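You operate a simulated robot arm through the tools that you are given. There is no shell and no other tool.

You are at the controls of a simulated robot arm. One attempt, no reset.

## Task
Change the doser's blue nozzle for the white one and purge one shot.
Fine: blue nozzle into holder 2; purge into the white cup and leave it there. Set down upright: white cup.

It is judged by the outcome, as a careful person would: the job done as asked, and still so three seconds after it is handed in. It fails if anything else is knocked over, pushed out of place, dropped, spilled or broken.

## Robot
A 7-joint arm with a two-finger parallel gripper, fixed in place. Base frame: the origin is on the floor under the middle of its stand, x ahead of it, y to its left, z up. Units: mm, degrees, N and s.
With the tool pointing down near the work surface it reaches from about 200 to 740 mm from the base axis. Its first joint turns from -166.0 to 166.0 degrees. Payload 1.57 kg.
The tool frame sits at the grasp point between the pads (the TCP): z along the fingers, y along the line on which they close. The tips reach 30 mm beyond it. The gripper opens to 110 mm. The fingers are 24 mm wide and 12 mm thick; the gripper's body (48 by 112 mm) begins 78 mm behind the TCP.
Orientation is told as [roll, pitch, yaw] about the base's x, y, z axes, in that order, counted from this pose: with the fingers straight down and closing along the base's y, the tool's x points along the base's -x, its y along +y and its z along -z.

## Interface
- The arm moves only by the tool send_rows. Its argument "rows" is a list of rows, each an object (a shift or turn left out is 0, a gripper value left out holds the last) with "dp": the shift along the base's x, y, z in mm, a list of three; "turn": the turn, a rotation vector about the base's x, y, z in degrees, a list of three. In form: [{"dp": [dx, dy, dz], "turn": [rx, ry, rz]}, ...]. A call has 1 to 20 rows; each row is the pose to reach, as a shift and turn from the pose commanded when the call began. "grip" is the opening in per cent of the stroke, from 0 (shut) to 100 (fully open), set as the call begins (left out, the last holds). Rows are played at 5 a second. More than 50 mm and 8.6 degrees between two rows, or a gripper value outside its range, and nothing of the call is played. A pose out of reach is approached as far as the arm can. The call stops where the force on the tool passes 40 N (or 10 N more than at its start, if that is more) or the arm is blocked; 0.2 s more then pass. Each finger travels about 45 mm/s and halts on what it meets, pressing with about 21 N; the grip force reading is that of the motor and also rises with nothing between the fingers. The clock runs only during rows and for 0.2 s after the last one: add rows that repeat a pose to give the fingers time. It gives the time, the measured TCP pose, the force on the tool (base axes), the opening and the grip force at its end, in the units of the frame above (readings bear some noise), with the torque about the TCP (base axes, N m) and any sound that the robot's microphone picked up, and new pictures: "show" is both (left out), scene, wrist or none.
- Cameras (640 x 400 px; columns grow to the right, rows downward): "scene" is fixed at [48.4, -498.7, 1750.5]; the picture's right is [0.88, -0.47, 0.00], its down [-0.46, -0.86, -0.23] and it looks along [0.11, 0.21, -0.97] (base axes); focal length 242 px, centre (320, 200). "wrist" rides on the gripper at [70, 16, -141] in the tool frame; the picture's right is [-0.23, 0.97, 0.00], its down [-0.85, -0.20, -0.48] and it looks along [-0.47, -0.11, 0.88] (tool axes); focal length 222 px, centre (320, 200). There is no depth. A picture from a camera that has moved, and an enlarged one, comes with that camera's place and axes in the base frame and with its lens.
- move_column(by): slides the trunk up (or, below 0, down) by that many mm; the arm rides with it, the base frame stays. It gives what a move gives, with no picture.
- zoom(camera, box): a new picture of the part [left, top, right, bottom] of that camera's present view, enlarged. No time passes.
- finish_job(): hands the job in; it is judged then, once.

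Nothing tells you positions but the pictures and the camera data. Unless the task says otherwise, let go and move clear before handing in.

The tools are called after ">>>" as a command line: name --argument value ..., lists and objects as JSON in quotes. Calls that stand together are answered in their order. send_rows: Moves the arm, as the interface text tells. Its arguments: {"type":"object","properties":{"rows":{"type":"array"},"grip":{"type":"number"},"show":{"type":"string","enum":["both","scene","wrist","none"]}},"required":["rows"]} The other tools are called the same way: move_column (by) moves the trunk up or down; zoom (camera, box) takes an enlarged picture of a part of a camera's view; finish_job () hands the job in.

At the start:

```text
clock: 0.0
ee_pos: [269.9, -304.7, 1328.9]
ee_rot: [0.0, 0.0, 0.0]
force: [0.0, 0.0, 0.4]
moment: [0.0, 0.0, -0.01]
width: 109.9
grip_force: 0.1
trunk travel left (down, up): [-525.0, 65.0]
```

scene: 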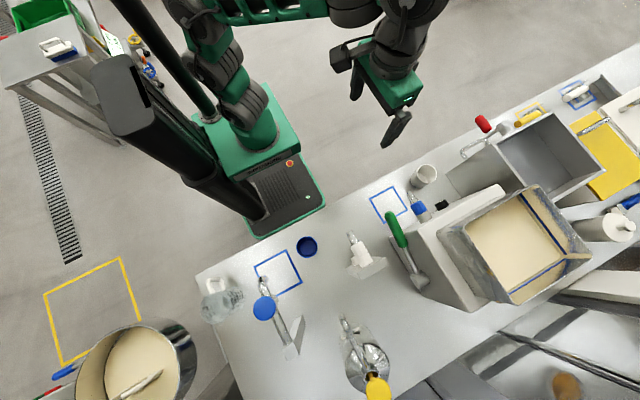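
wrist: 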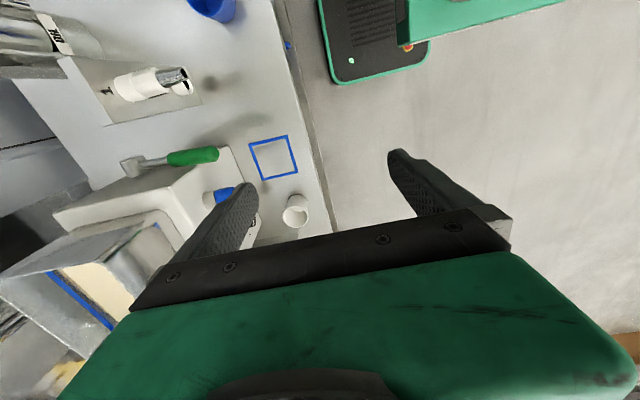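

I see a workbench with a machine, two nozzle-like items, a white cup and blue-outlined squares. I'll zoom in to identify each thing before moving.

>>> zoom --camera "scene" --box '[180, 180, 340, 280]'

>>> zoom --camera "scene" --box '[190, 230, 430, 400]'

>>> zoom --camera "scene" --box '[340, 140, 500, 310]'

>>> zoom --camera "scene" --box '[440, 70, 640, 210]'

>>> zoom --camera "wrist" --box '[0, 0, 340, 240]'

```text
4.00 times, centred on (260, 230) of scene
camera zoom: at [48.4, -498.7, 1750.5], right [0.88, -0.47, 0.0], down [-0.46, -0.86, -0.23], along [0.11, 0.21, -0.97], focal length 970 px, centre (560, 80)
```

zoom: 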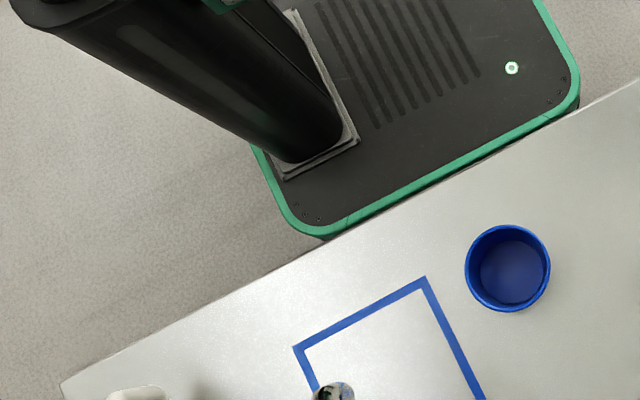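

```text
2.35 times, centred on (310, 315) of scene
camera zoom: at [48.4, -498.7, 1750.5], right [0.88, -0.47, 0.0], down [-0.46, -0.86, -0.23], along [0.11, 0.21, -0.97], focal length 570 px, centre (344, -71)
```

zoom: 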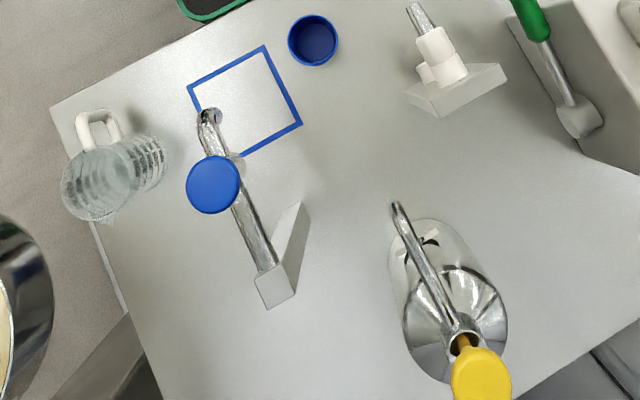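

```text
2.35 times, centred on (420, 225) of scene
camera zoom: at [48.4, -498.7, 1750.5], right [0.88, -0.47, 0.0], down [-0.46, -0.86, -0.23], along [0.11, 0.21, -0.97], focal length 570 px, centre (85, 141)
```

zoom: 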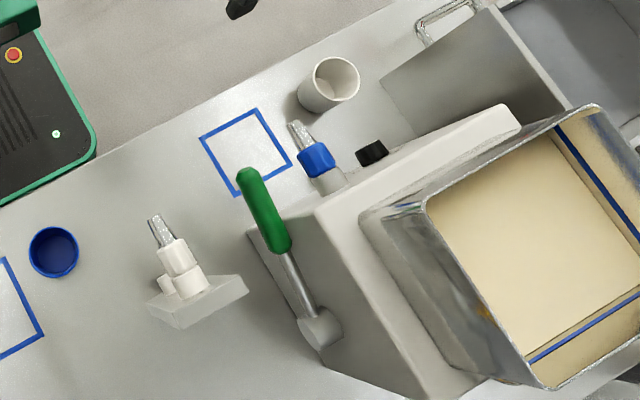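

```text
2.86 times, centred on (540, 140) of scene
camera zoom: at [48.4, -498.7, 1750.5], right [0.88, -0.47, 0.0], down [-0.46, -0.86, -0.23], along [0.11, 0.21, -0.97], focal length 693 px, centre (-309, 371)
```

zoom: 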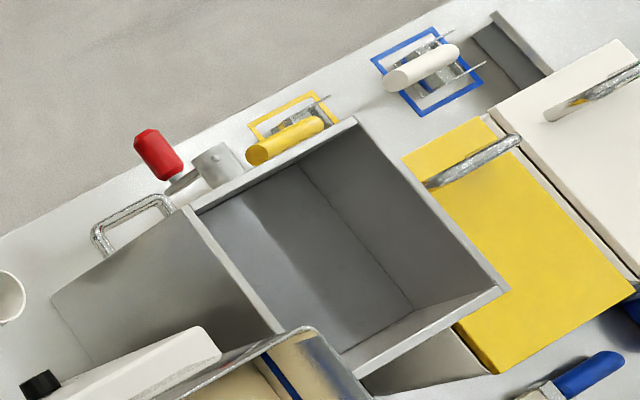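

```text
1.67 times, centred on (170, 120) of wrist
camera zoom: at [201.6, -287.1, 1469.0], right [0.23, 0.97, 0.0], down [0.85, -0.2, 0.48], along [0.47, -0.11, -0.88], focal length 370 px, centre (570, 333)
```

zoom: 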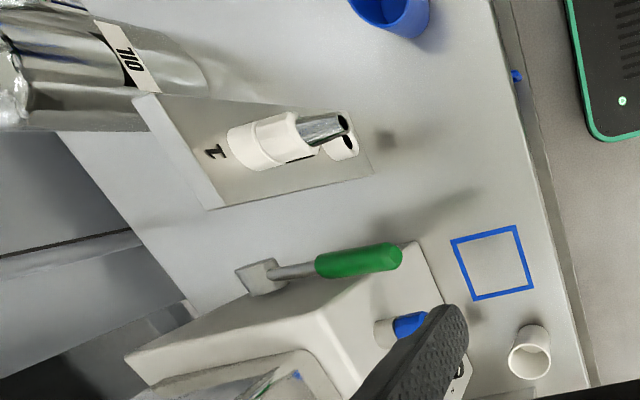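

The doser is the white machine with the batter hopper and green lever. Its blue nozzle hangs near (370, -500), the white nozzle sits in holder 1 near (176, -578), and the table is at z≈908. I'll move the wrist camera to look closer while staying high.

>>> send_rows --rows '[{"dp": [-20, -40, 0]}, {"dp": [-40, -80, 0]}, {"dp": [-60, -120, 0]}, {"dp": [-70, -145, 0]}, {"dp": [-70, -145, 0]}]' --show "both"

```text
clock: 1.2
ee_pos: [200.6, -450.2, 1329.9]
ee_rot: [0.1, 0.1, 0.0]
force: [0.4, 0.0, 0.5]
moment: [0.0, -0.01, -0.01]
width: 109.7
grip_force: 0.1
trunk travel left (down, up): [-525.0, 65.0]
camera wrist: at [131.7, -432.2, 1470.5], right [0.23, 0.97, 0.0], down [0.85, -0.2, 0.48], along [0.47, -0.11, -0.88], focal length 222 px, centre (320, 200)
```

scene: 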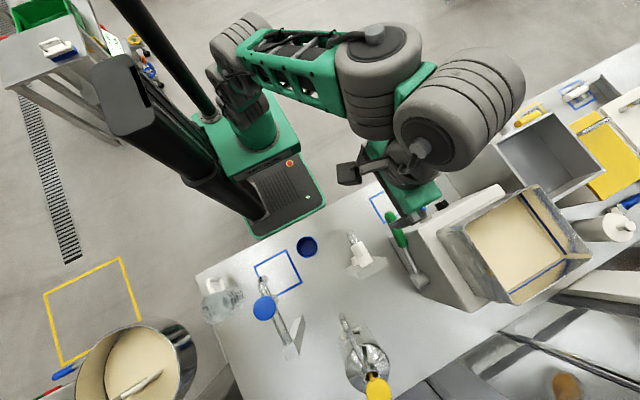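
wrist: 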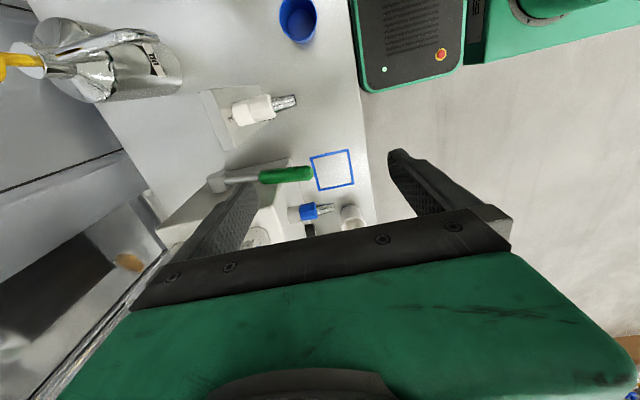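

The wrist view now shows both nozzles, pointing toward +y. I'll zoom in on them here.

>>> zoom --camera "wrist" --box '[190, 70, 310, 160]'

>>> zoom --camera "wrist" --box '[190, 145, 390, 255]'

>>> zoom --camera "scene" --box '[340, 190, 440, 300]'

```text
4.44 times, centred on (250, 115) of wrist
camera zoom: at [131.7, -432.2, 1470.5], right [0.23, 0.97, 0.0], down [0.85, -0.2, 0.48], along [0.47, -0.11, -0.88], focal length 987 px, centre (631, 578)
```

zoom: 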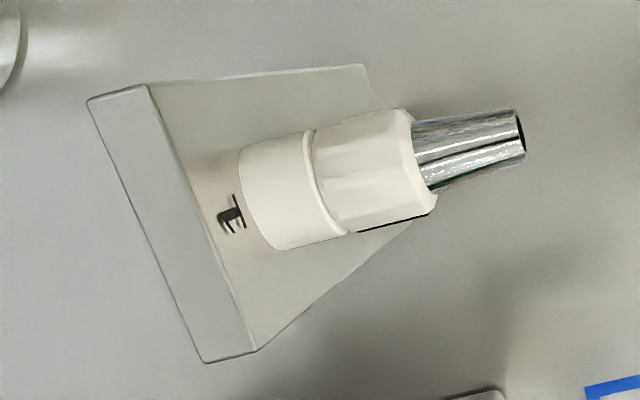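

```text
3.20 times, centred on (290, 200) of wrist
camera zoom: at [131.7, -432.2, 1470.5], right [0.23, 0.97, 0.0], down [0.85, -0.2, 0.48], along [0.47, -0.11, -0.88], focal length 711 px, centre (416, 200)
```

zoom: 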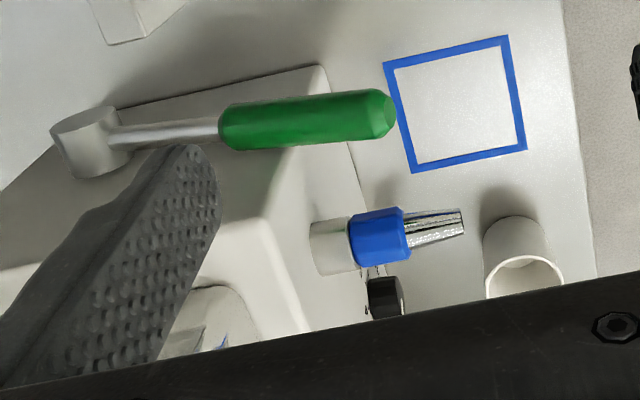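

```text
3.64 times, centred on (390, 245) of scene
camera zoom: at [48.4, -498.7, 1750.5], right [0.88, -0.47, 0.0], down [-0.46, -0.86, -0.23], along [0.11, 0.21, -0.97], focal length 882 px, centre (66, 36)
```

zoom: 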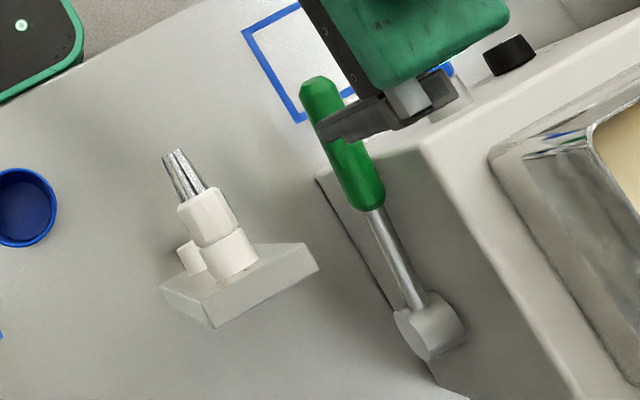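

The nozzles seem horizontal, with the blue collar near (344, -505, 1110) and its tip above the blue square. I'll yaw the tool by -90° to look from the +y side and plan for a grip closing along x.

>>> send_rows --rows '[{"dp": [5, 8, 0], "turn": [0, 0, -8]}, {"dp": [10, 16, 0], "turn": [0, 0, -16]}, {"dp": [15, 24, 0], "turn": [0, 0, -24]}, {"dp": [20, 32, 0], "turn": [0, 0, -32]}, {"dp": [25, 40, 0], "turn": [0, 0, -40]}, {"dp": [30, 50, 0], "turn": [0, 0, -48]}, {"dp": [30, 60, 0], "turn": [0, 0, -56]}, {"dp": [30, 70, 0], "turn": [0, 0, -64]}, {"dp": [30, 80, 0], "turn": [0, 0, -72]}, {"dp": [30, 90, 0], "turn": [0, 0, -80]}, {"dp": [30, 100, 0], "turn": [0, 0, -88]}, {"dp": [30, 110, 0], "turn": [0, 0, -90]}, {"dp": [30, 110, 0], "turn": [0, 0, -90]}]' --show "both"

```text
clock: 4.0
ee_pos: [230.5, -338.5, 1330.0]
ee_rot: [0.0, -0.1, -90.1]
force: [-0.4, -0.7, -0.1]
moment: [0.01, 0.02, -0.02]
width: 110.1
grip_force: 0.0
trunk travel left (down, up): [-525.0, 65.0]
camera wrist: at [247.2, -267.9, 1469.4], right [0.97, -0.23, 0.0], down [-0.2, -0.85, 0.48], along [-0.11, -0.47, -0.88], focal length 222 px, centre (320, 200)
```

scene: 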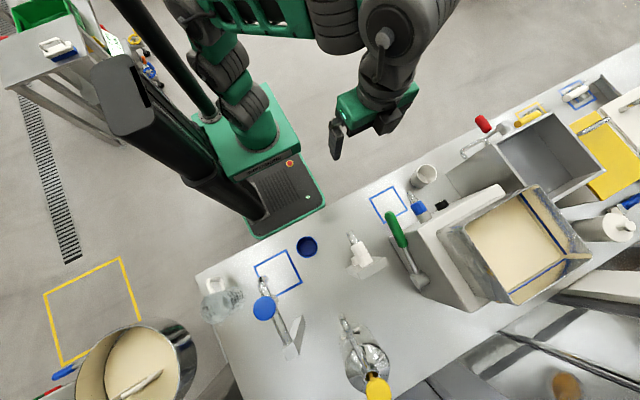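
wrist: 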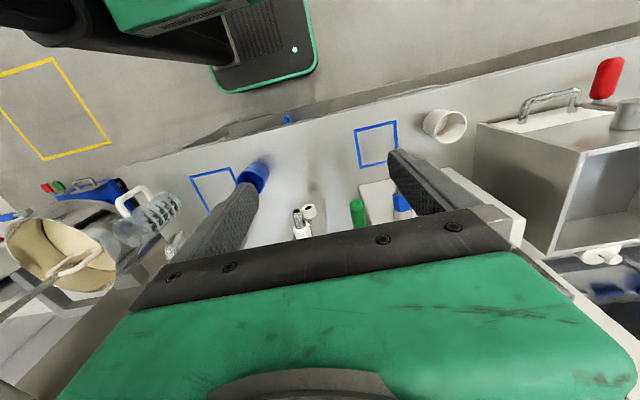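

From here the gripper blocks the view, so I'll tilt the fingers toward -y. That lets the camera look obliquely at the doser front and the holder.

>>> send_rows --rows '[{"dp": [0, 0, 0], "turn": [-8, 0, 0]}, {"dp": [0, 0, 0], "turn": [-16, 0, 0]}, {"dp": [0, 0, 0], "turn": [-24, 0, 0]}, {"dp": [0, 0, 0], "turn": [-32, 0, 0]}, {"dp": [0, 0, 0], "turn": [-40, 0, 0]}, {"dp": [0, 0, 0], "turn": [-45, 0, 0]}, {"dp": [0, 0, 0], "turn": [-45, 0, 0]}]' --show "wrist"

```text
clock: 5.6
ee_pos: [229.6, -328.7, 1346.0]
ee_rot: [-1.8, -42.3, -89.3]
force: [0.0, 0.1, -0.6]
moment: [0.0, -0.01, 0.02]
width: 110.0
grip_force: 0.1
out of reach, approached as far as the arm can: row 5, 6, 7
trunk travel left (down, up): [-525.0, 65.0]
camera wrist: at [249.3, -180.3, 1402.0], right [0.98, -0.17, 0.13], down [-0.18, -0.31, 0.93], along [-0.12, -0.94, -0.33], focal length 222 px, centre (320, 200)
```

wrist: 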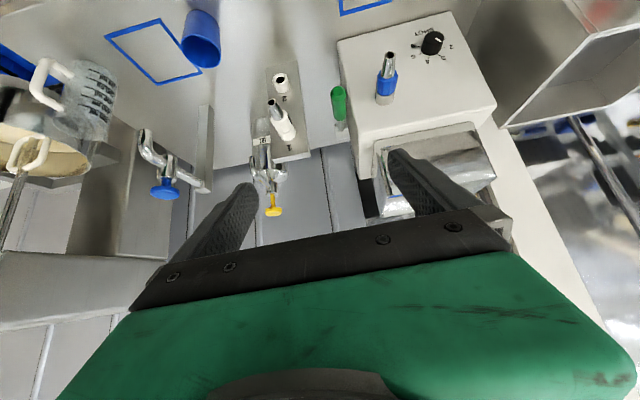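

Now I have an oblique view, upside-down, of the doser front with its dial, the blue nozzle and the two-peg holder. I'll zoom in on these.

>>> zoom --camera "wrist" --box '[320, 0, 520, 140]'

>>> zoom --camera "wrist" --box '[220, 50, 350, 170]'

>>> zoom --camera "wrist" --box '[80, 0, 260, 130]'

```text
2.86 times, centred on (420, 70) of wrist
camera zoom: at [249.3, -180.3, 1402.0], right [0.98, -0.17, 0.13], down [-0.18, -0.31, 0.93], along [-0.12, -0.94, -0.33], focal length 635 px, centre (34, 571)
```

zoom: 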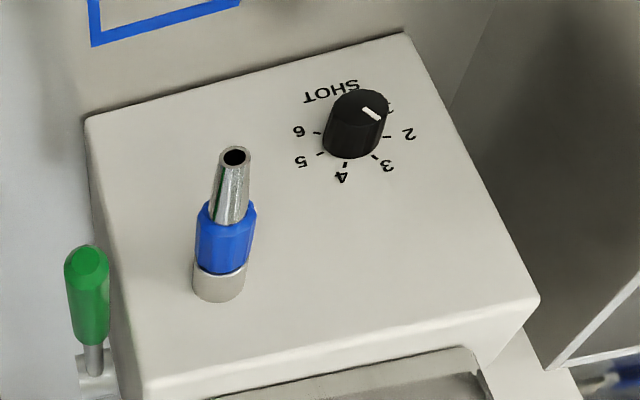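

```text
3.33 times, centred on (285, 110) of wrist
camera zoom: at [249.3, -180.3, 1402.0], right [0.98, -0.17, 0.13], down [-0.18, -0.31, 0.93], along [-0.12, -0.94, -0.33], focal length 740 px, centre (437, 500)
```

zoom: 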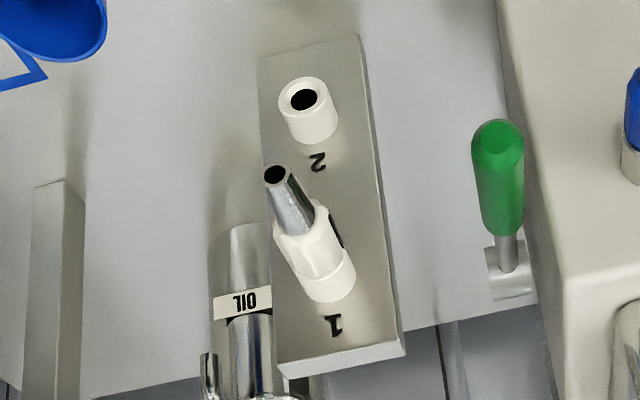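

```text
3.08 times, centred on (170, 65) of wrist
camera zoom: at [249.3, -180.3, 1402.0], right [0.98, -0.17, 0.13], down [-0.18, -0.31, 0.93], along [-0.12, -0.94, -0.33], focal length 684 px, centre (782, 615)
```

zoom: 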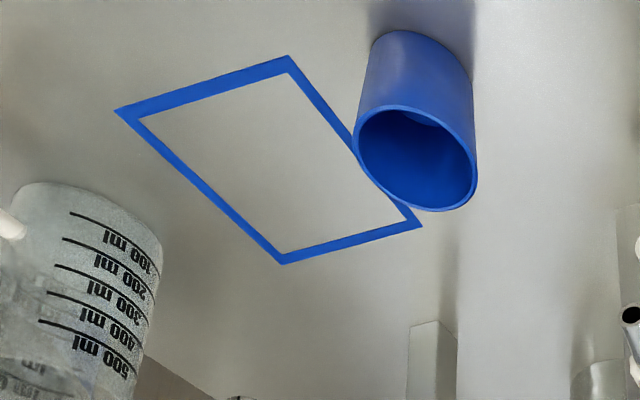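

The holder has peg 2 empty and the white nozzle on peg 1. The doser also has a SHOT dial numbered 1–6. I'll zoom in further to read the dial pointer.

>>> zoom --camera "wrist" --box '[405, 18, 465, 68]'

>>> zoom --camera "wrist" --box '[365, 35, 415, 110]'

>>> zoom --camera "wrist" --box '[260, 60, 310, 160]'

```text
8.00 times, centred on (435, 43) of wrist
camera zoom: at [249.3, -180.3, 1402.0], right [0.98, -0.17, 0.13], down [-0.18, -0.31, 0.93], along [-0.12, -0.94, -0.33], focal length 1777 px, centre (-600, 1456)
```

zoom: 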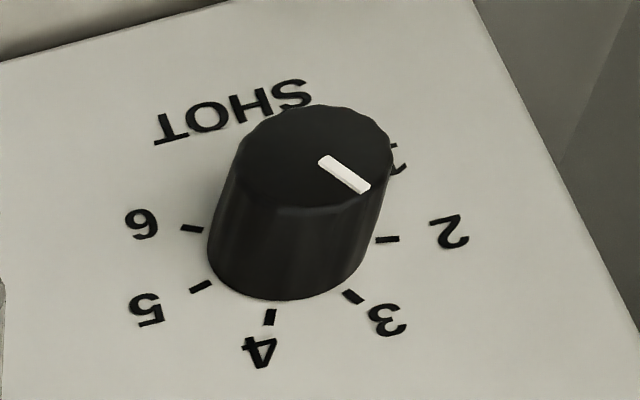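

```text
5.33 times, centred on (390, 72) of wrist
camera zoom: at [249.3, -180.3, 1402.0], right [0.98, -0.17, 0.13], down [-0.18, -0.31, 0.93], along [-0.12, -0.94, -0.33], focal length 1185 px, centre (-53, 880)
```

zoom: 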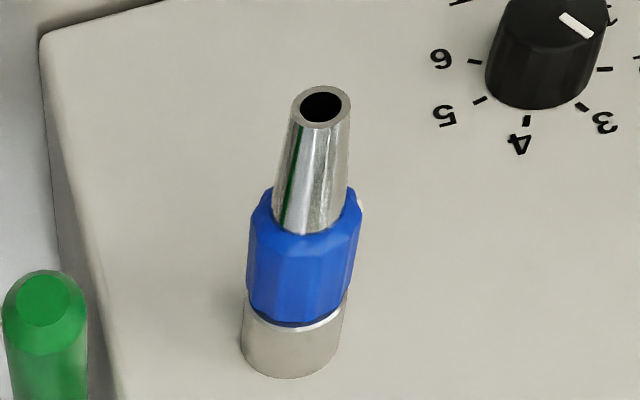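

```text
4.00 times, centred on (285, 110) of wrist
camera zoom: at [249.3, -180.3, 1402.0], right [0.98, -0.17, 0.13], down [-0.18, -0.31, 0.93], along [-0.12, -0.94, -0.33], focal length 888 px, centre (460, 560)
```

zoom: 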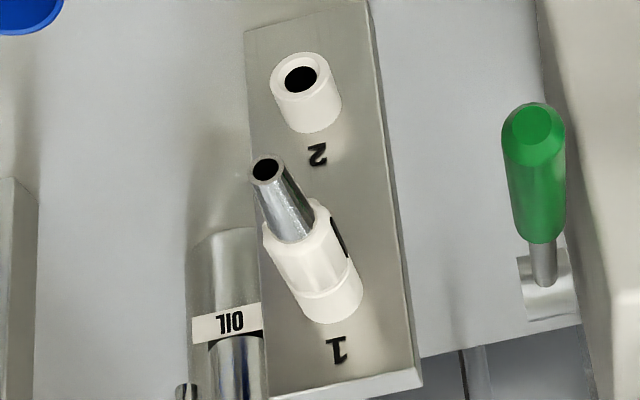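

The dial is a shot-size setting that I don't need to touch. The blue nozzle (on the doser) and the white nozzle (on peg 1) both project toward +y at z≈1100, with peg 2 lower. I'll lower the trunk so the arm can reach that height comfortably, then look closer.

>>> move_column --by -150

>>> zoom --camera "wrist" --box '[0, 0, 640, 400]'

```text
clock: 7.3
ee_pos: [233.4, -324.9, 1200.4]
ee_rot: [-1.3, -42.9, -88.9]
force: [-1.1, 0.4, 0.2]
moment: [0.0, 0.01, -0.02]
width: 110.2
grip_force: 0.0
trunk travel left (down, up): [-375.0, 215.0]
```

```text
1.00 times, centred on (320, 200) of wrist (not enlarged: the box is as wide or as high as the picture)
camera zoom: at [249.7, -176.2, 1255.1], right [0.98, -0.16, 0.14], down [-0.18, -0.3, 0.94], along [-0.11, -0.94, -0.32], focal length 222 px, centre (320, 200)
```

zoom: 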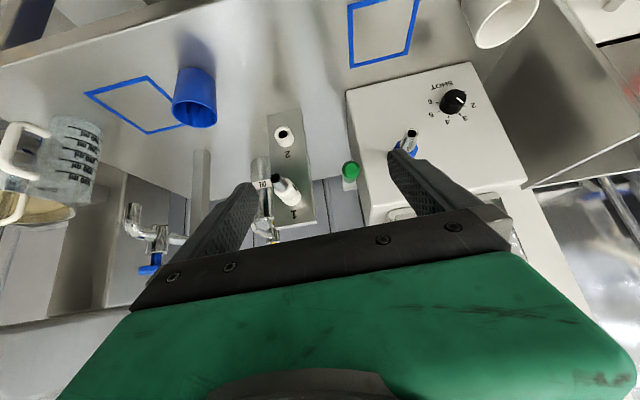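

>>> zoom --camera "wrist" --box '[380, 75, 500, 165]'

>>> zoom --camera "wrist" --box '[240, 100, 360, 230]'

```text
4.44 times, centred on (440, 120) of wrist
camera zoom: at [249.7, -176.2, 1255.1], right [0.98, -0.16, 0.14], down [-0.18, -0.3, 0.94], along [-0.11, -0.94, -0.32], focal length 987 px, centre (-213, 556)
```

zoom: 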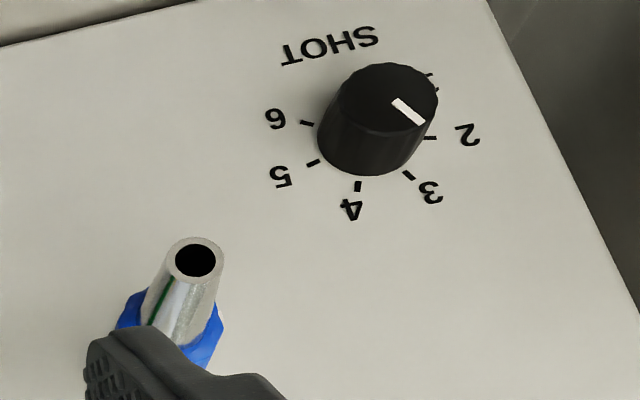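

```text
3.08 times, centred on (300, 165) of wrist
camera zoom: at [249.7, -176.2, 1255.1], right [0.98, -0.16, 0.14], down [-0.18, -0.3, 0.94], along [-0.11, -0.94, -0.32], focal length 684 px, centre (382, 308)
```

zoom: 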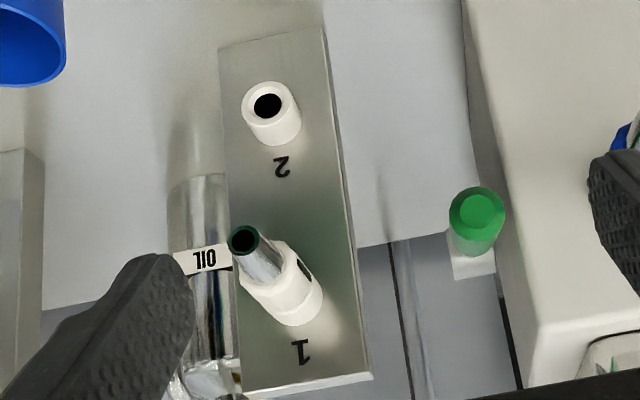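

I've triangulated the main points. The blue nozzle tip is near (356, -457, 1087), the white tip near (151, -475, 1106), the peg 2 mouth near (149, -552, 971), and the table at z≈897. Next I'll zoom in on the nozzle collars to see how they attach.

>>> zoom --camera "wrist" --box '[262, 115, 312, 215]'

>>> zoom --camera "scene" --box '[340, 225, 390, 280]'

>>> zoom --camera "scene" --box '[395, 155, 455, 225]'

```text
4.00 times, centred on (287, 165) of wrist
camera zoom: at [249.7, -176.2, 1255.1], right [0.98, -0.16, 0.14], down [-0.18, -0.3, 0.94], along [-0.11, -0.94, -0.32], focal length 888 px, centre (452, 340)
```

zoom: 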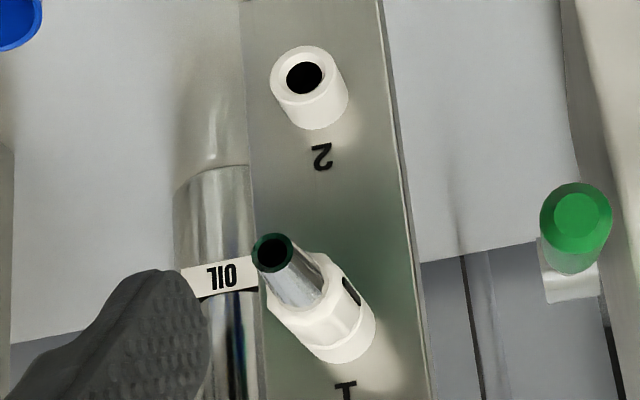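

```text
7.27 times, centred on (365, 252) of scene
camera zoom: at [48.4, -498.7, 1750.5], right [0.88, -0.47, 0.0], down [-0.46, -0.86, -0.23], along [0.11, 0.21, -0.97], focal length 1764 px, centre (-7, -182)
```

zoom: 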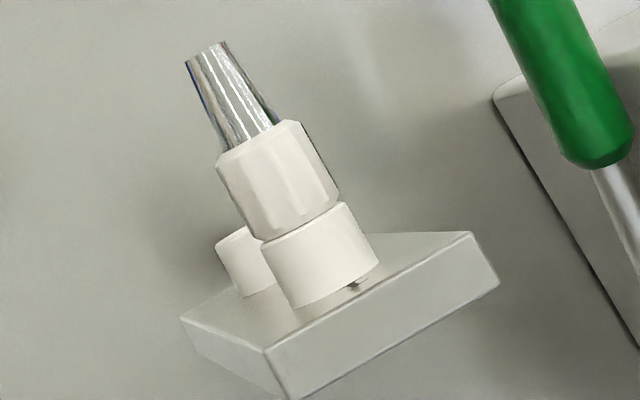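

```text
5.71 times, centred on (425, 190) of scene
camera zoom: at [48.4, -498.7, 1750.5], right [0.88, -0.47, 0.0], down [-0.46, -0.86, -0.23], along [0.11, 0.21, -0.97], focal length 1386 px, centre (-280, 257)
```

zoom: 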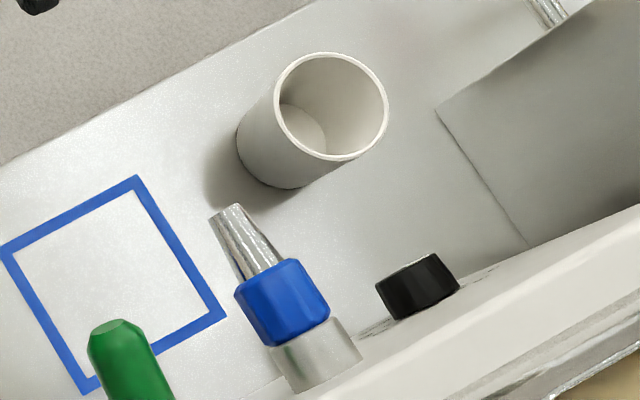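

The collars are faceted, with a dark mark on one side of the white one, so this might be a twist fit. I'll view from the +x side to see the blue collar's mark and the stub.

>>> send_rows --rows '[{"dp": [45, 10, 0]}, {"dp": [90, 15, 0]}, {"dp": [135, 20, 0]}, {"dp": [180, 25, 0]}, {"dp": [210, 30, 0]}, {"dp": [210, 30, 0]}]' --show "wrist"

```text
clock: 8.8
ee_pos: [390.8, -341.7, 1211.2]
ee_rot: [4.0, -40.2, -89.8]
force: [0.4, -0.6, -0.3]
moment: [-0.02, 0.01, 0.0]
width: 110.1
grip_force: 0.0
out of reach, approached as far as the arm can: row 1, 2, 3, 4, 5, 6
trunk travel left (down, up): [-375.0, 215.0]
camera wrist: at [398.1, -194.4, 1272.6], right [0.97, -0.13, 0.2], down [-0.23, -0.36, 0.9], along [-0.04, -0.93, -0.38], focal length 222 px, centre (320, 200)
```

wrist: 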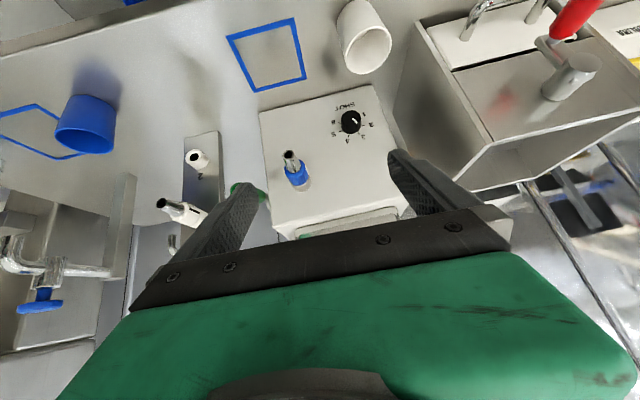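

>>> zoom --camera "wrist" --box '[265, 135, 325, 205]'

>>> zoom --camera "wrist" --box '[145, 130, 235, 240]'

>>> zoom --camera "wrist" --box '[320, 90, 390, 140]'

```text
5.71 times, centred on (295, 170) of wrist
camera zoom: at [398.1, -194.4, 1272.6], right [0.97, -0.13, 0.2], down [-0.23, -0.36, 0.9], along [-0.04, -0.93, -0.38], focal length 1269 px, centre (463, 371)
```

zoom: 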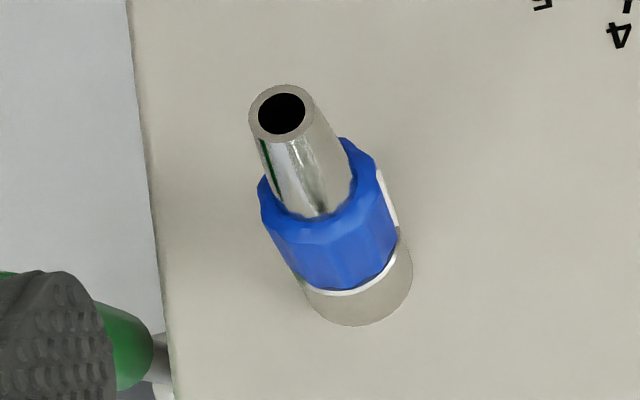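

```text
3.64 times, centred on (190, 185) of wrist
camera zoom: at [398.1, -194.4, 1272.6], right [0.97, -0.13, 0.2], down [-0.23, -0.36, 0.9], along [-0.04, -0.93, -0.38], focal length 808 px, centre (793, 254)
```

zoom: 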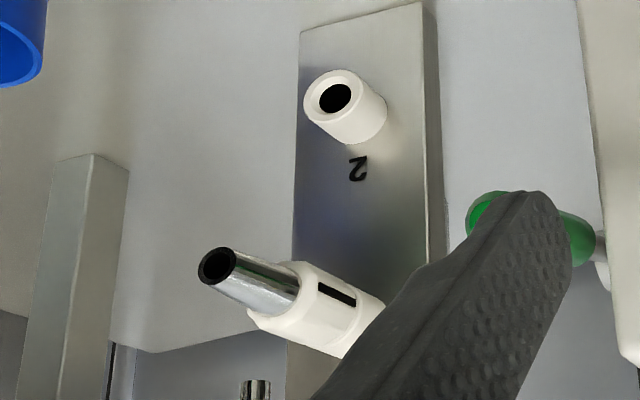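

```text
8.00 times, centred on (355, 115) of wrist
camera zoom: at [398.1, -194.4, 1272.6], right [0.97, -0.13, 0.2], down [-0.23, -0.36, 0.9], along [-0.04, -0.93, -0.38], focal length 1777 px, centre (40, 880)
```

zoom: 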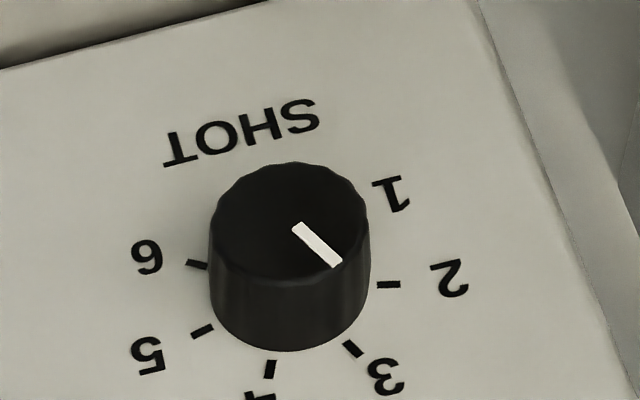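

The dial points to 3 and I'll leave it alone. Both collars carry their line mark on the +x side, so I see no need for a different orientation. Next I'll measure the white cup and the square.

>>> zoom --camera "wrist" --box '[210, 0, 410, 125]'

>>> zoom --camera "scene" --box '[360, 150, 450, 230]'

```text
3.20 times, centred on (310, 62) of wrist
camera zoom: at [398.1, -194.4, 1272.6], right [0.97, -0.13, 0.2], down [-0.23, -0.36, 0.9], along [-0.04, -0.93, -0.38], focal length 711 px, centre (352, 640)
```

zoom: 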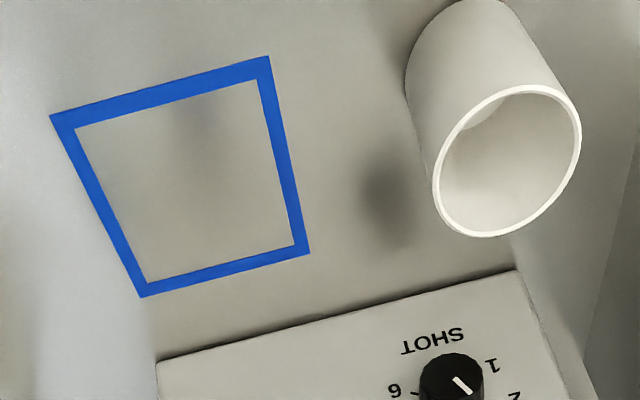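

```text
5.00 times, centred on (405, 190) of scene
camera zoom: at [48.4, -498.7, 1750.5], right [0.88, -0.47, 0.0], down [-0.46, -0.86, -0.23], along [0.11, 0.21, -0.97], focal length 1212 px, centre (-105, 250)
```

zoom: 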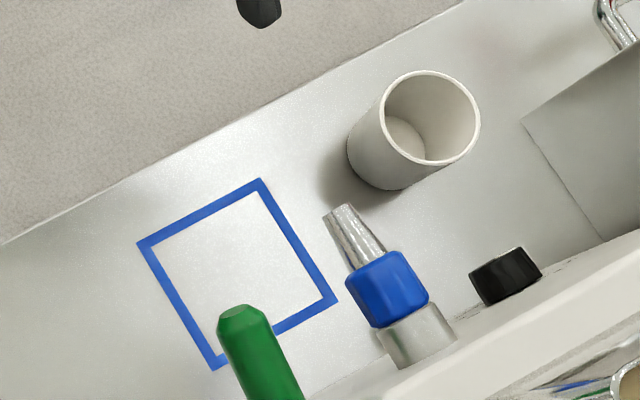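

The white cup is centred near (502, -420), about 68 mm wide with its rim at z≈973. The target square is centred near (356, -446), right below the nozzle tip. I'll move outward toward the cup in small steps and check what the arm can reach at this tilt.

>>> send_rows --rows '[{"dp": [20, -20, 0]}, {"dp": [40, -50, 0]}, {"dp": [40, -50, 0]}]' --show "none"

```text
clock: 9.6
ee_pos: [436.1, -391.2, 1207.8]
ee_rot: [4.0, -39.9, -89.8]
force: [0.2, -0.3, 0.2]
moment: [-0.01, 0.02, -0.05]
width: 110.1
grip_force: 0.1
trunk travel left (down, up): [-375.0, 215.0]
```

The arm tracks well here. I'll square up the orientation and move over the cup, keeping the tilt so the body leans toward the robot.

>>> send_rows --rows '[{"dp": [30, 0, -20], "turn": [0, 1.5, -1.3]}, {"dp": [60, 0, -50], "turn": [0, 3, -2.6]}, {"dp": [66, -10, -90], "turn": [0, 3, -2.6]}, {"dp": [66, -29, -120], "turn": [0, 3, -2.6]}, {"dp": [66, -29, -120], "turn": [0, 3, -2.6]}]' --show "both"

```text
clock: 10.8
ee_pos: [499.7, -436.3, 1120.1]
ee_rot: [2.2, -37.6, -89.9]
force: [0.0, 0.2, 1.1]
moment: [-0.01, -0.01, 0.02]
width: 110.1
grip_force: 0.1
out of reach, approached as far as the arm can: row 1, 2, 3, 4, 5
trunk travel left (down, up): [-375.0, 215.0]
camera wrist: at [510.0, -293.4, 1186.6], right [0.97, -0.15, 0.17], down [-0.22, -0.39, 0.89], along [-0.07, -0.91, -0.41], focal length 222 px, centre (320, 200)
```

scene: 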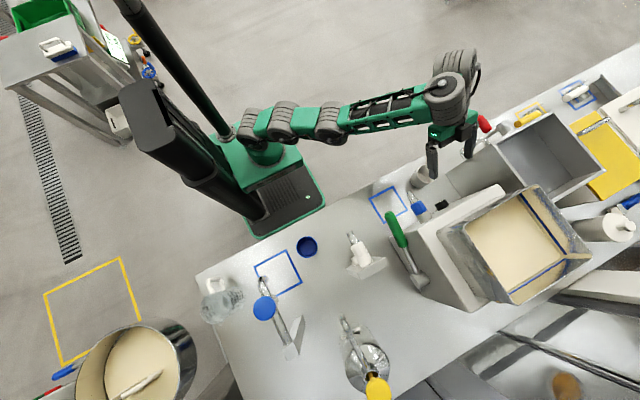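
wrist: 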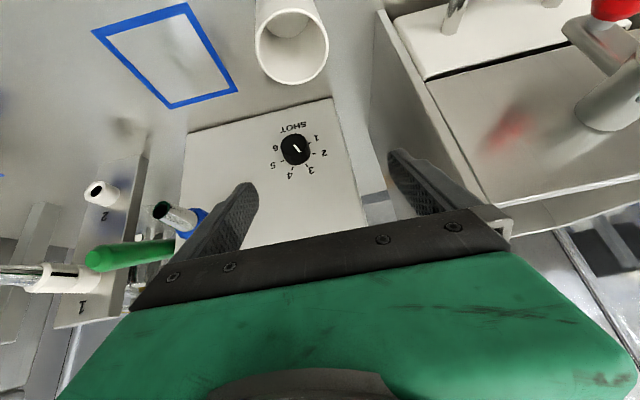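

The arm is stretched here, so lowering the trunk should help. Tips are over the cup with enough clearance to come down 80 mm.

>>> move_column --by -80

>>> send_rows --rows '[{"dp": [0, 8, 0], "turn": [0, 0, 0]}, {"dp": [2, 16, 0], "turn": [-1, 1.6, -1.4]}, {"dp": [2, 16, 0], "turn": [-2, 1.6, -1.4]}]' --show "both"

```text
clock: 11.9
ee_pos: [497.5, -437.3, 1038.3]
ee_rot: [2.3, -37.7, -89.8]
force: [-0.1, -0.5, -0.1]
moment: [0.0, -0.01, 0.0]
width: 110.0
grip_force: 0.0
trunk travel left (down, up): [-295.0, 295.0]
```

```text
clock: 12.7
ee_pos: [499.5, -428.9, 1038.3]
ee_rot: [2.2, -37.2, -89.8]
force: [0.8, 0.7, 0.6]
moment: [-0.03, -0.01, 0.0]
width: 110.0
grip_force: 0.1
out of reach, approached as far as the arm can: row 2, 3
trunk travel left (down, up): [-295.0, 295.0]
camera wrist: at [511.2, -286.3, 1108.7], right [0.97, -0.16, 0.17], down [-0.22, -0.4, 0.89], along [-0.07, -0.9, -0.42], focal length 222 px, centre (320, 200)
```

scene: 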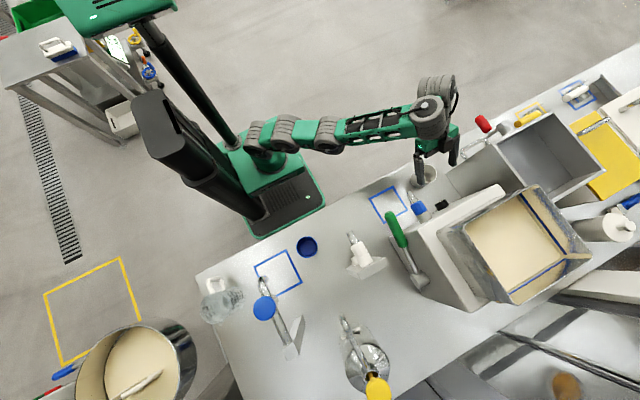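
wrist: 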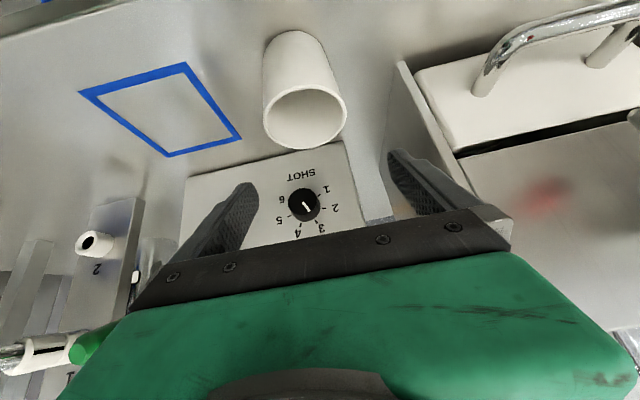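

The cup centre is confirmed at about (501, -420). I'll straddle it and descend to z≈950.

>>> send_rows --rows '[{"dp": [2, 7, 0]}, {"dp": [2, 7, -30]}, {"dp": [2, 7, -60]}, {"dp": [2, 7, -88]}, {"dp": [2, 7, -88]}]' --show "both"

```text
clock: 13.9
ee_pos: [509.0, -422.5, 1029.7]
ee_rot: [2.2, -36.5, -89.9]
force: [-0.3, -1.2, -0.1]
moment: [-0.02, 0.01, 0.01]
width: 110.4
grip_force: 0.0
out of reach, approached as far as the arm can: row 2, 3, 4, 5
trunk travel left (down, up): [-295.0, 295.0]
camera wrist: at [520.0, -280.9, 1100.8], right [0.97, -0.16, 0.17], down [-0.22, -0.41, 0.89], along [-0.07, -0.9, -0.43], focal length 222 px, centre (320, 200)
```

scene: 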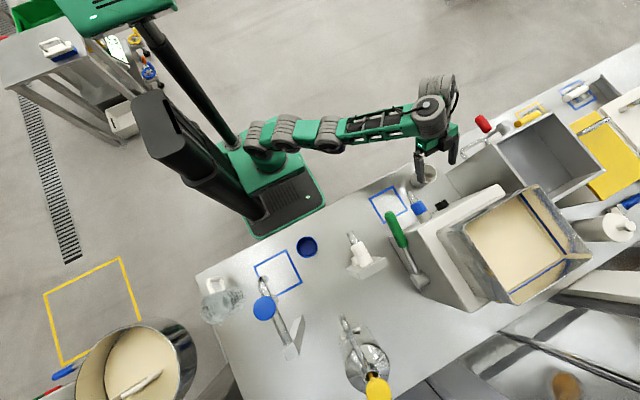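
wrist: 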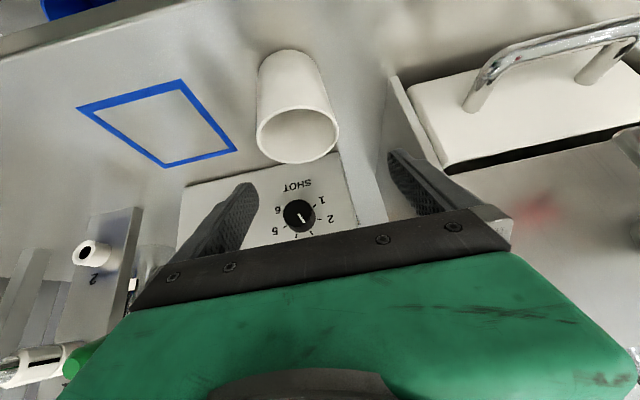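

The arm can't descend further in this posture, but the column moves straight down. I'll recentre over the cup and lower with the trunk.

>>> send_rows --rows '[{"dp": [-4, 1, 4]}, {"dp": [-7, 2, 8]}, {"dp": [-7, 2, 8]}]' --show "none"

```text
clock: 14.7
ee_pos: [503.7, -424.8, 1037.9]
ee_rot: [2.3, -36.8, -89.7]
force: [-0.2, -0.3, -0.3]
moment: [0.0, 0.01, -0.01]
width: 109.9
grip_force: 0.0
out of reach, approached as far as the arm can: row 2, 3
trunk travel left (down, up): [-295.0, 295.0]
```

>>> move_column --by -50

>>> zoom --camera "wrist" --box '[0, 0, 640, 400]'

>>> zoom --camera "scene" --box '[360, 80, 500, 230]'

```text
clock: 15.6
ee_pos: [504.0, -424.2, 987.8]
ee_rot: [2.4, -36.8, -89.8]
force: [-0.5, -0.2, 0.7]
moment: [0.0, 0.01, 0.01]
width: 109.9
grip_force: 0.1
trunk travel left (down, up): [-245.0, 345.0]
```

```text
1.00 times, centred on (320, 200) of wrist (not enlarged: the box is as wide or as high as the picture)
camera zoom: at [514.0, -280.8, 1058.0], right [0.97, -0.16, 0.17], down [-0.22, -0.4, 0.89], along [-0.07, -0.9, -0.43], focal length 222 px, centre (320, 200)
```

zoom: 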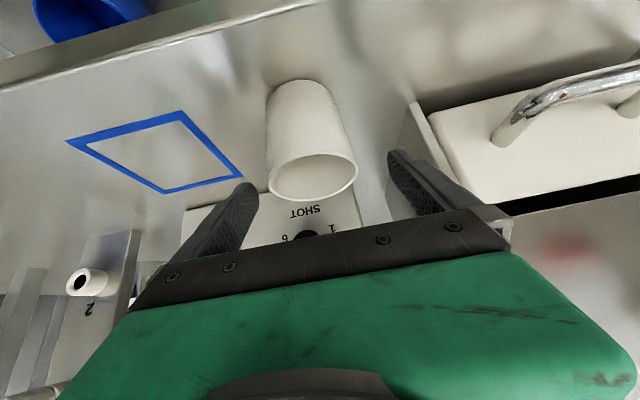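

```text
2.67 times, centred on (430, 155) of scene
camera zoom: at [48.4, -498.7, 1750.5], right [0.88, -0.47, 0.0], down [-0.46, -0.86, -0.23], along [0.11, 0.21, -0.97], focal length 647 px, centre (27, 320)
```

zoom: 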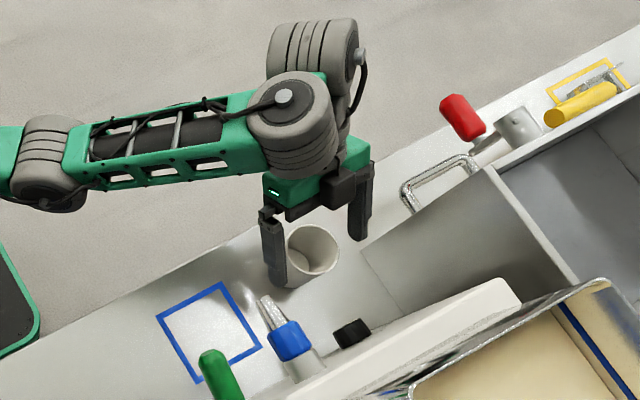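

The cup sits between the fingers. I'll lower 36 mm more and close gently.

>>> move_column --by -36

>>> send_rows --rows '[{"dp": [0, 0, 0]}, {"dp": [0, 0, 0]}, {"dp": [0, 0, 0]}, {"dp": [0, 0, 0]}]' --grip 68 --show "wrist"

```text
clock: 16.4
ee_pos: [503.1, -422.4, 952.2]
ee_rot: [2.3, -36.9, -89.8]
force: [0.8, -0.1, 0.0]
moment: [0.01, -0.03, -0.02]
width: 110.1
grip_force: 0.1
trunk travel left (down, up): [-209.0, 381.0]
```

```text
clock: 17.4
ee_pos: [503.6, -423.0, 951.4]
ee_rot: [2.1, -36.8, -89.9]
force: [-0.1, 0.2, 1.2]
moment: [0.02, 0.02, -0.03]
width: 74.9
grip_force: 0.0
trunk travel left (down, up): [-209.0, 381.0]
camera wrist: at [514.1, -280.8, 1022.0], right [0.97, -0.16, 0.17], down [-0.22, -0.4, 0.89], along [-0.07, -0.9, -0.43], focal length 222 px, centre (320, 200)
```

wrist: 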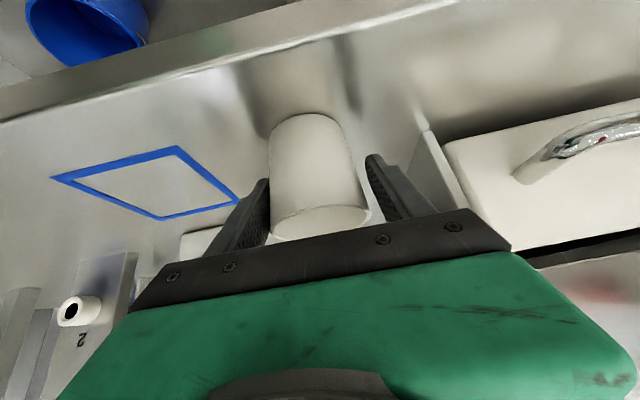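

>>> send_rows --rows '[{"dp": [0, 0, 0]}, {"dp": [0, 0, 0]}, {"dp": [0, 0, 0]}]' --grip 50 --show "wrist"

```text
clock: 18.2
ee_pos: [503.1, -423.1, 950.8]
ee_rot: [2.3, -36.9, -89.8]
force: [0.0, -0.4, -0.1]
moment: [0.0, 0.0, 0.0]
width: 65.9
grip_force: 21.2
trunk travel left (down, up): [-209.0, 381.0]
camera wrist: at [514.1, -280.8, 1022.0], right [0.97, -0.16, 0.17], down [-0.22, -0.4, 0.89], along [-0.07, -0.9, -0.43], focal length 222 px, centre (320, 200)
```

wrist: 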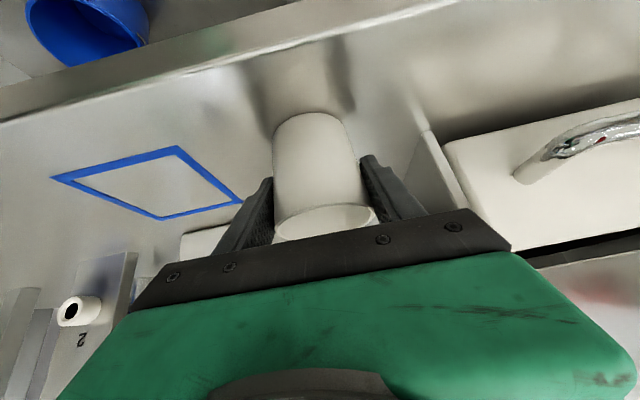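

The cup is gripped (65.9 mm). I'll lift it 15 mm with the column, then carry it over to the blue square.

>>> move_column --by 15

>>> send_rows --rows '[{"dp": [-25, -4, 0]}, {"dp": [-50, -9, 0]}, {"dp": [-75, -13, 0]}, {"dp": [-100, -18, 0]}, {"dp": [-125, -22, 0]}, {"dp": [-146, -26, 0]}, {"dp": [-146, -26, 0]}]' --show "both"

```text
clock: 18.9
ee_pos: [502.5, -422.2, 967.2]
ee_rot: [2.2, -36.7, -89.8]
force: [0.9, 0.2, -0.4]
moment: [0.0, 0.02, 0.0]
width: 66.1
grip_force: 21.1
trunk travel left (down, up): [-224.0, 366.0]
```

```text
clock: 20.5
ee_pos: [386.6, -458.2, 1029.7]
ee_rot: [2.1, -36.4, -89.8]
force: [-0.4, 0.7, -0.5]
moment: [0.03, -0.02, 0.01]
width: 66.0
grip_force: 21.2
out of reach, approached as far as the arm can: row 1, 2, 3, 4, 5, 6, 7
trunk travel left (down, up): [-224.0, 366.0]
camera wrist: at [397.9, -315.5, 1099.6], right [0.97, -0.16, 0.16], down [-0.21, -0.41, 0.89], along [-0.07, -0.9, -0.43], focal length 222 px, centre (320, 200)
```

scene: 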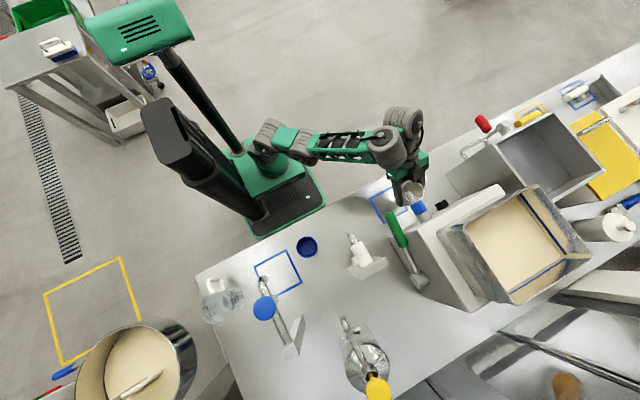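
wrist: 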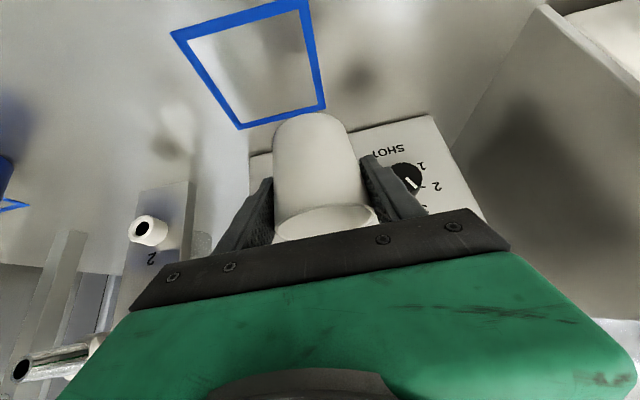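

The posture limit pushed the arm up, and a lower trunk allows more tilt. The cup is clear of the nozzle, so I'll lower the trunk 60 mm and finish the sideways move at low height.

>>> move_column --by -60

>>> send_rows --rows '[{"dp": [0, 5, 0]}, {"dp": [0, 9, 0]}, {"dp": [0, 9, 0]}]' --show "both"

```text
clock: 21.5
ee_pos: [387.6, -457.2, 968.0]
ee_rot: [2.1, -36.3, -89.8]
force: [-0.5, 0.7, -0.2]
moment: [0.02, -0.01, 0.03]
width: 66.1
grip_force: 21.4
trunk travel left (down, up): [-164.0, 426.0]
```

```text
clock: 22.3
ee_pos: [388.1, -449.1, 968.9]
ee_rot: [2.0, -36.3, -89.7]
force: [-0.5, 0.3, 0.2]
moment: [0.02, 0.02, 0.01]
width: 66.2
grip_force: 21.2
trunk travel left (down, up): [-164.0, 426.0]
camera wrist: at [398.8, -306.8, 1040.5], right [0.97, -0.16, 0.16], down [-0.21, -0.41, 0.89], along [-0.07, -0.9, -0.43], focal length 222 px, centre (320, 200)
```

scene: 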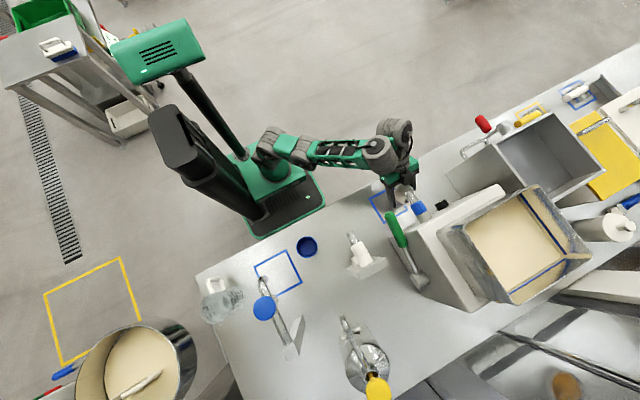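
wrist: 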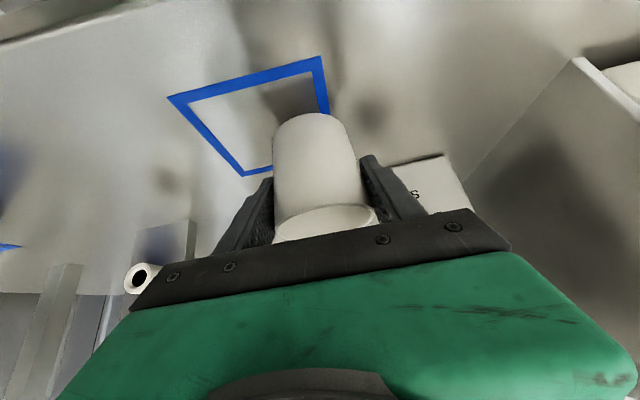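

Now slide sideways to the square centre at constant height.

>>> send_rows --rows '[{"dp": [-10, 0, 0]}, {"dp": [-20, 0, 0]}, {"dp": [-31, 0, 0]}, {"dp": [-31, 0, 0]}]' --show "both"

```text
clock: 23.3
ee_pos: [358.2, -449.5, 977.6]
ee_rot: [1.9, -36.1, -89.8]
force: [-0.1, -0.4, -0.6]
moment: [0.0, -0.02, -0.04]
width: 66.0
grip_force: 21.2
out of reach, approached as far as the arm can: row 2, 3, 4
trunk travel left (down, up): [-164.0, 426.0]
camera wrist: at [368.9, -308.1, 1048.9], right [0.97, -0.16, 0.16], down [-0.21, -0.41, 0.88], along [-0.08, -0.9, -0.44], focal length 222 px, centre (320, 200)
```

scene: 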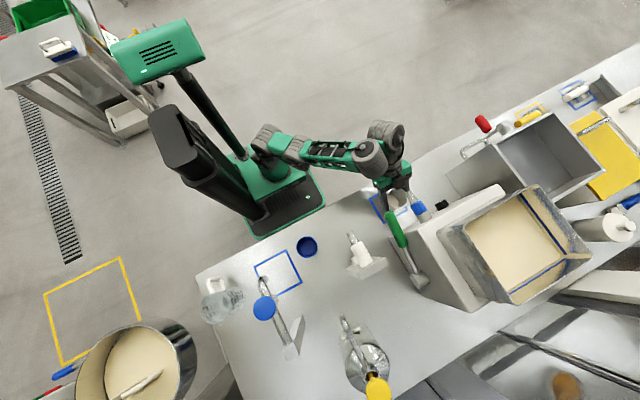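
wrist: 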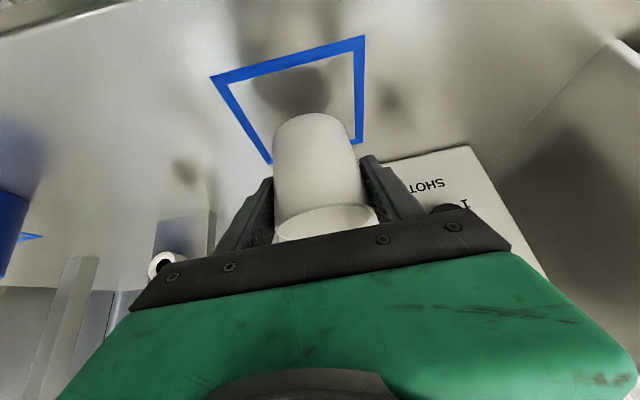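

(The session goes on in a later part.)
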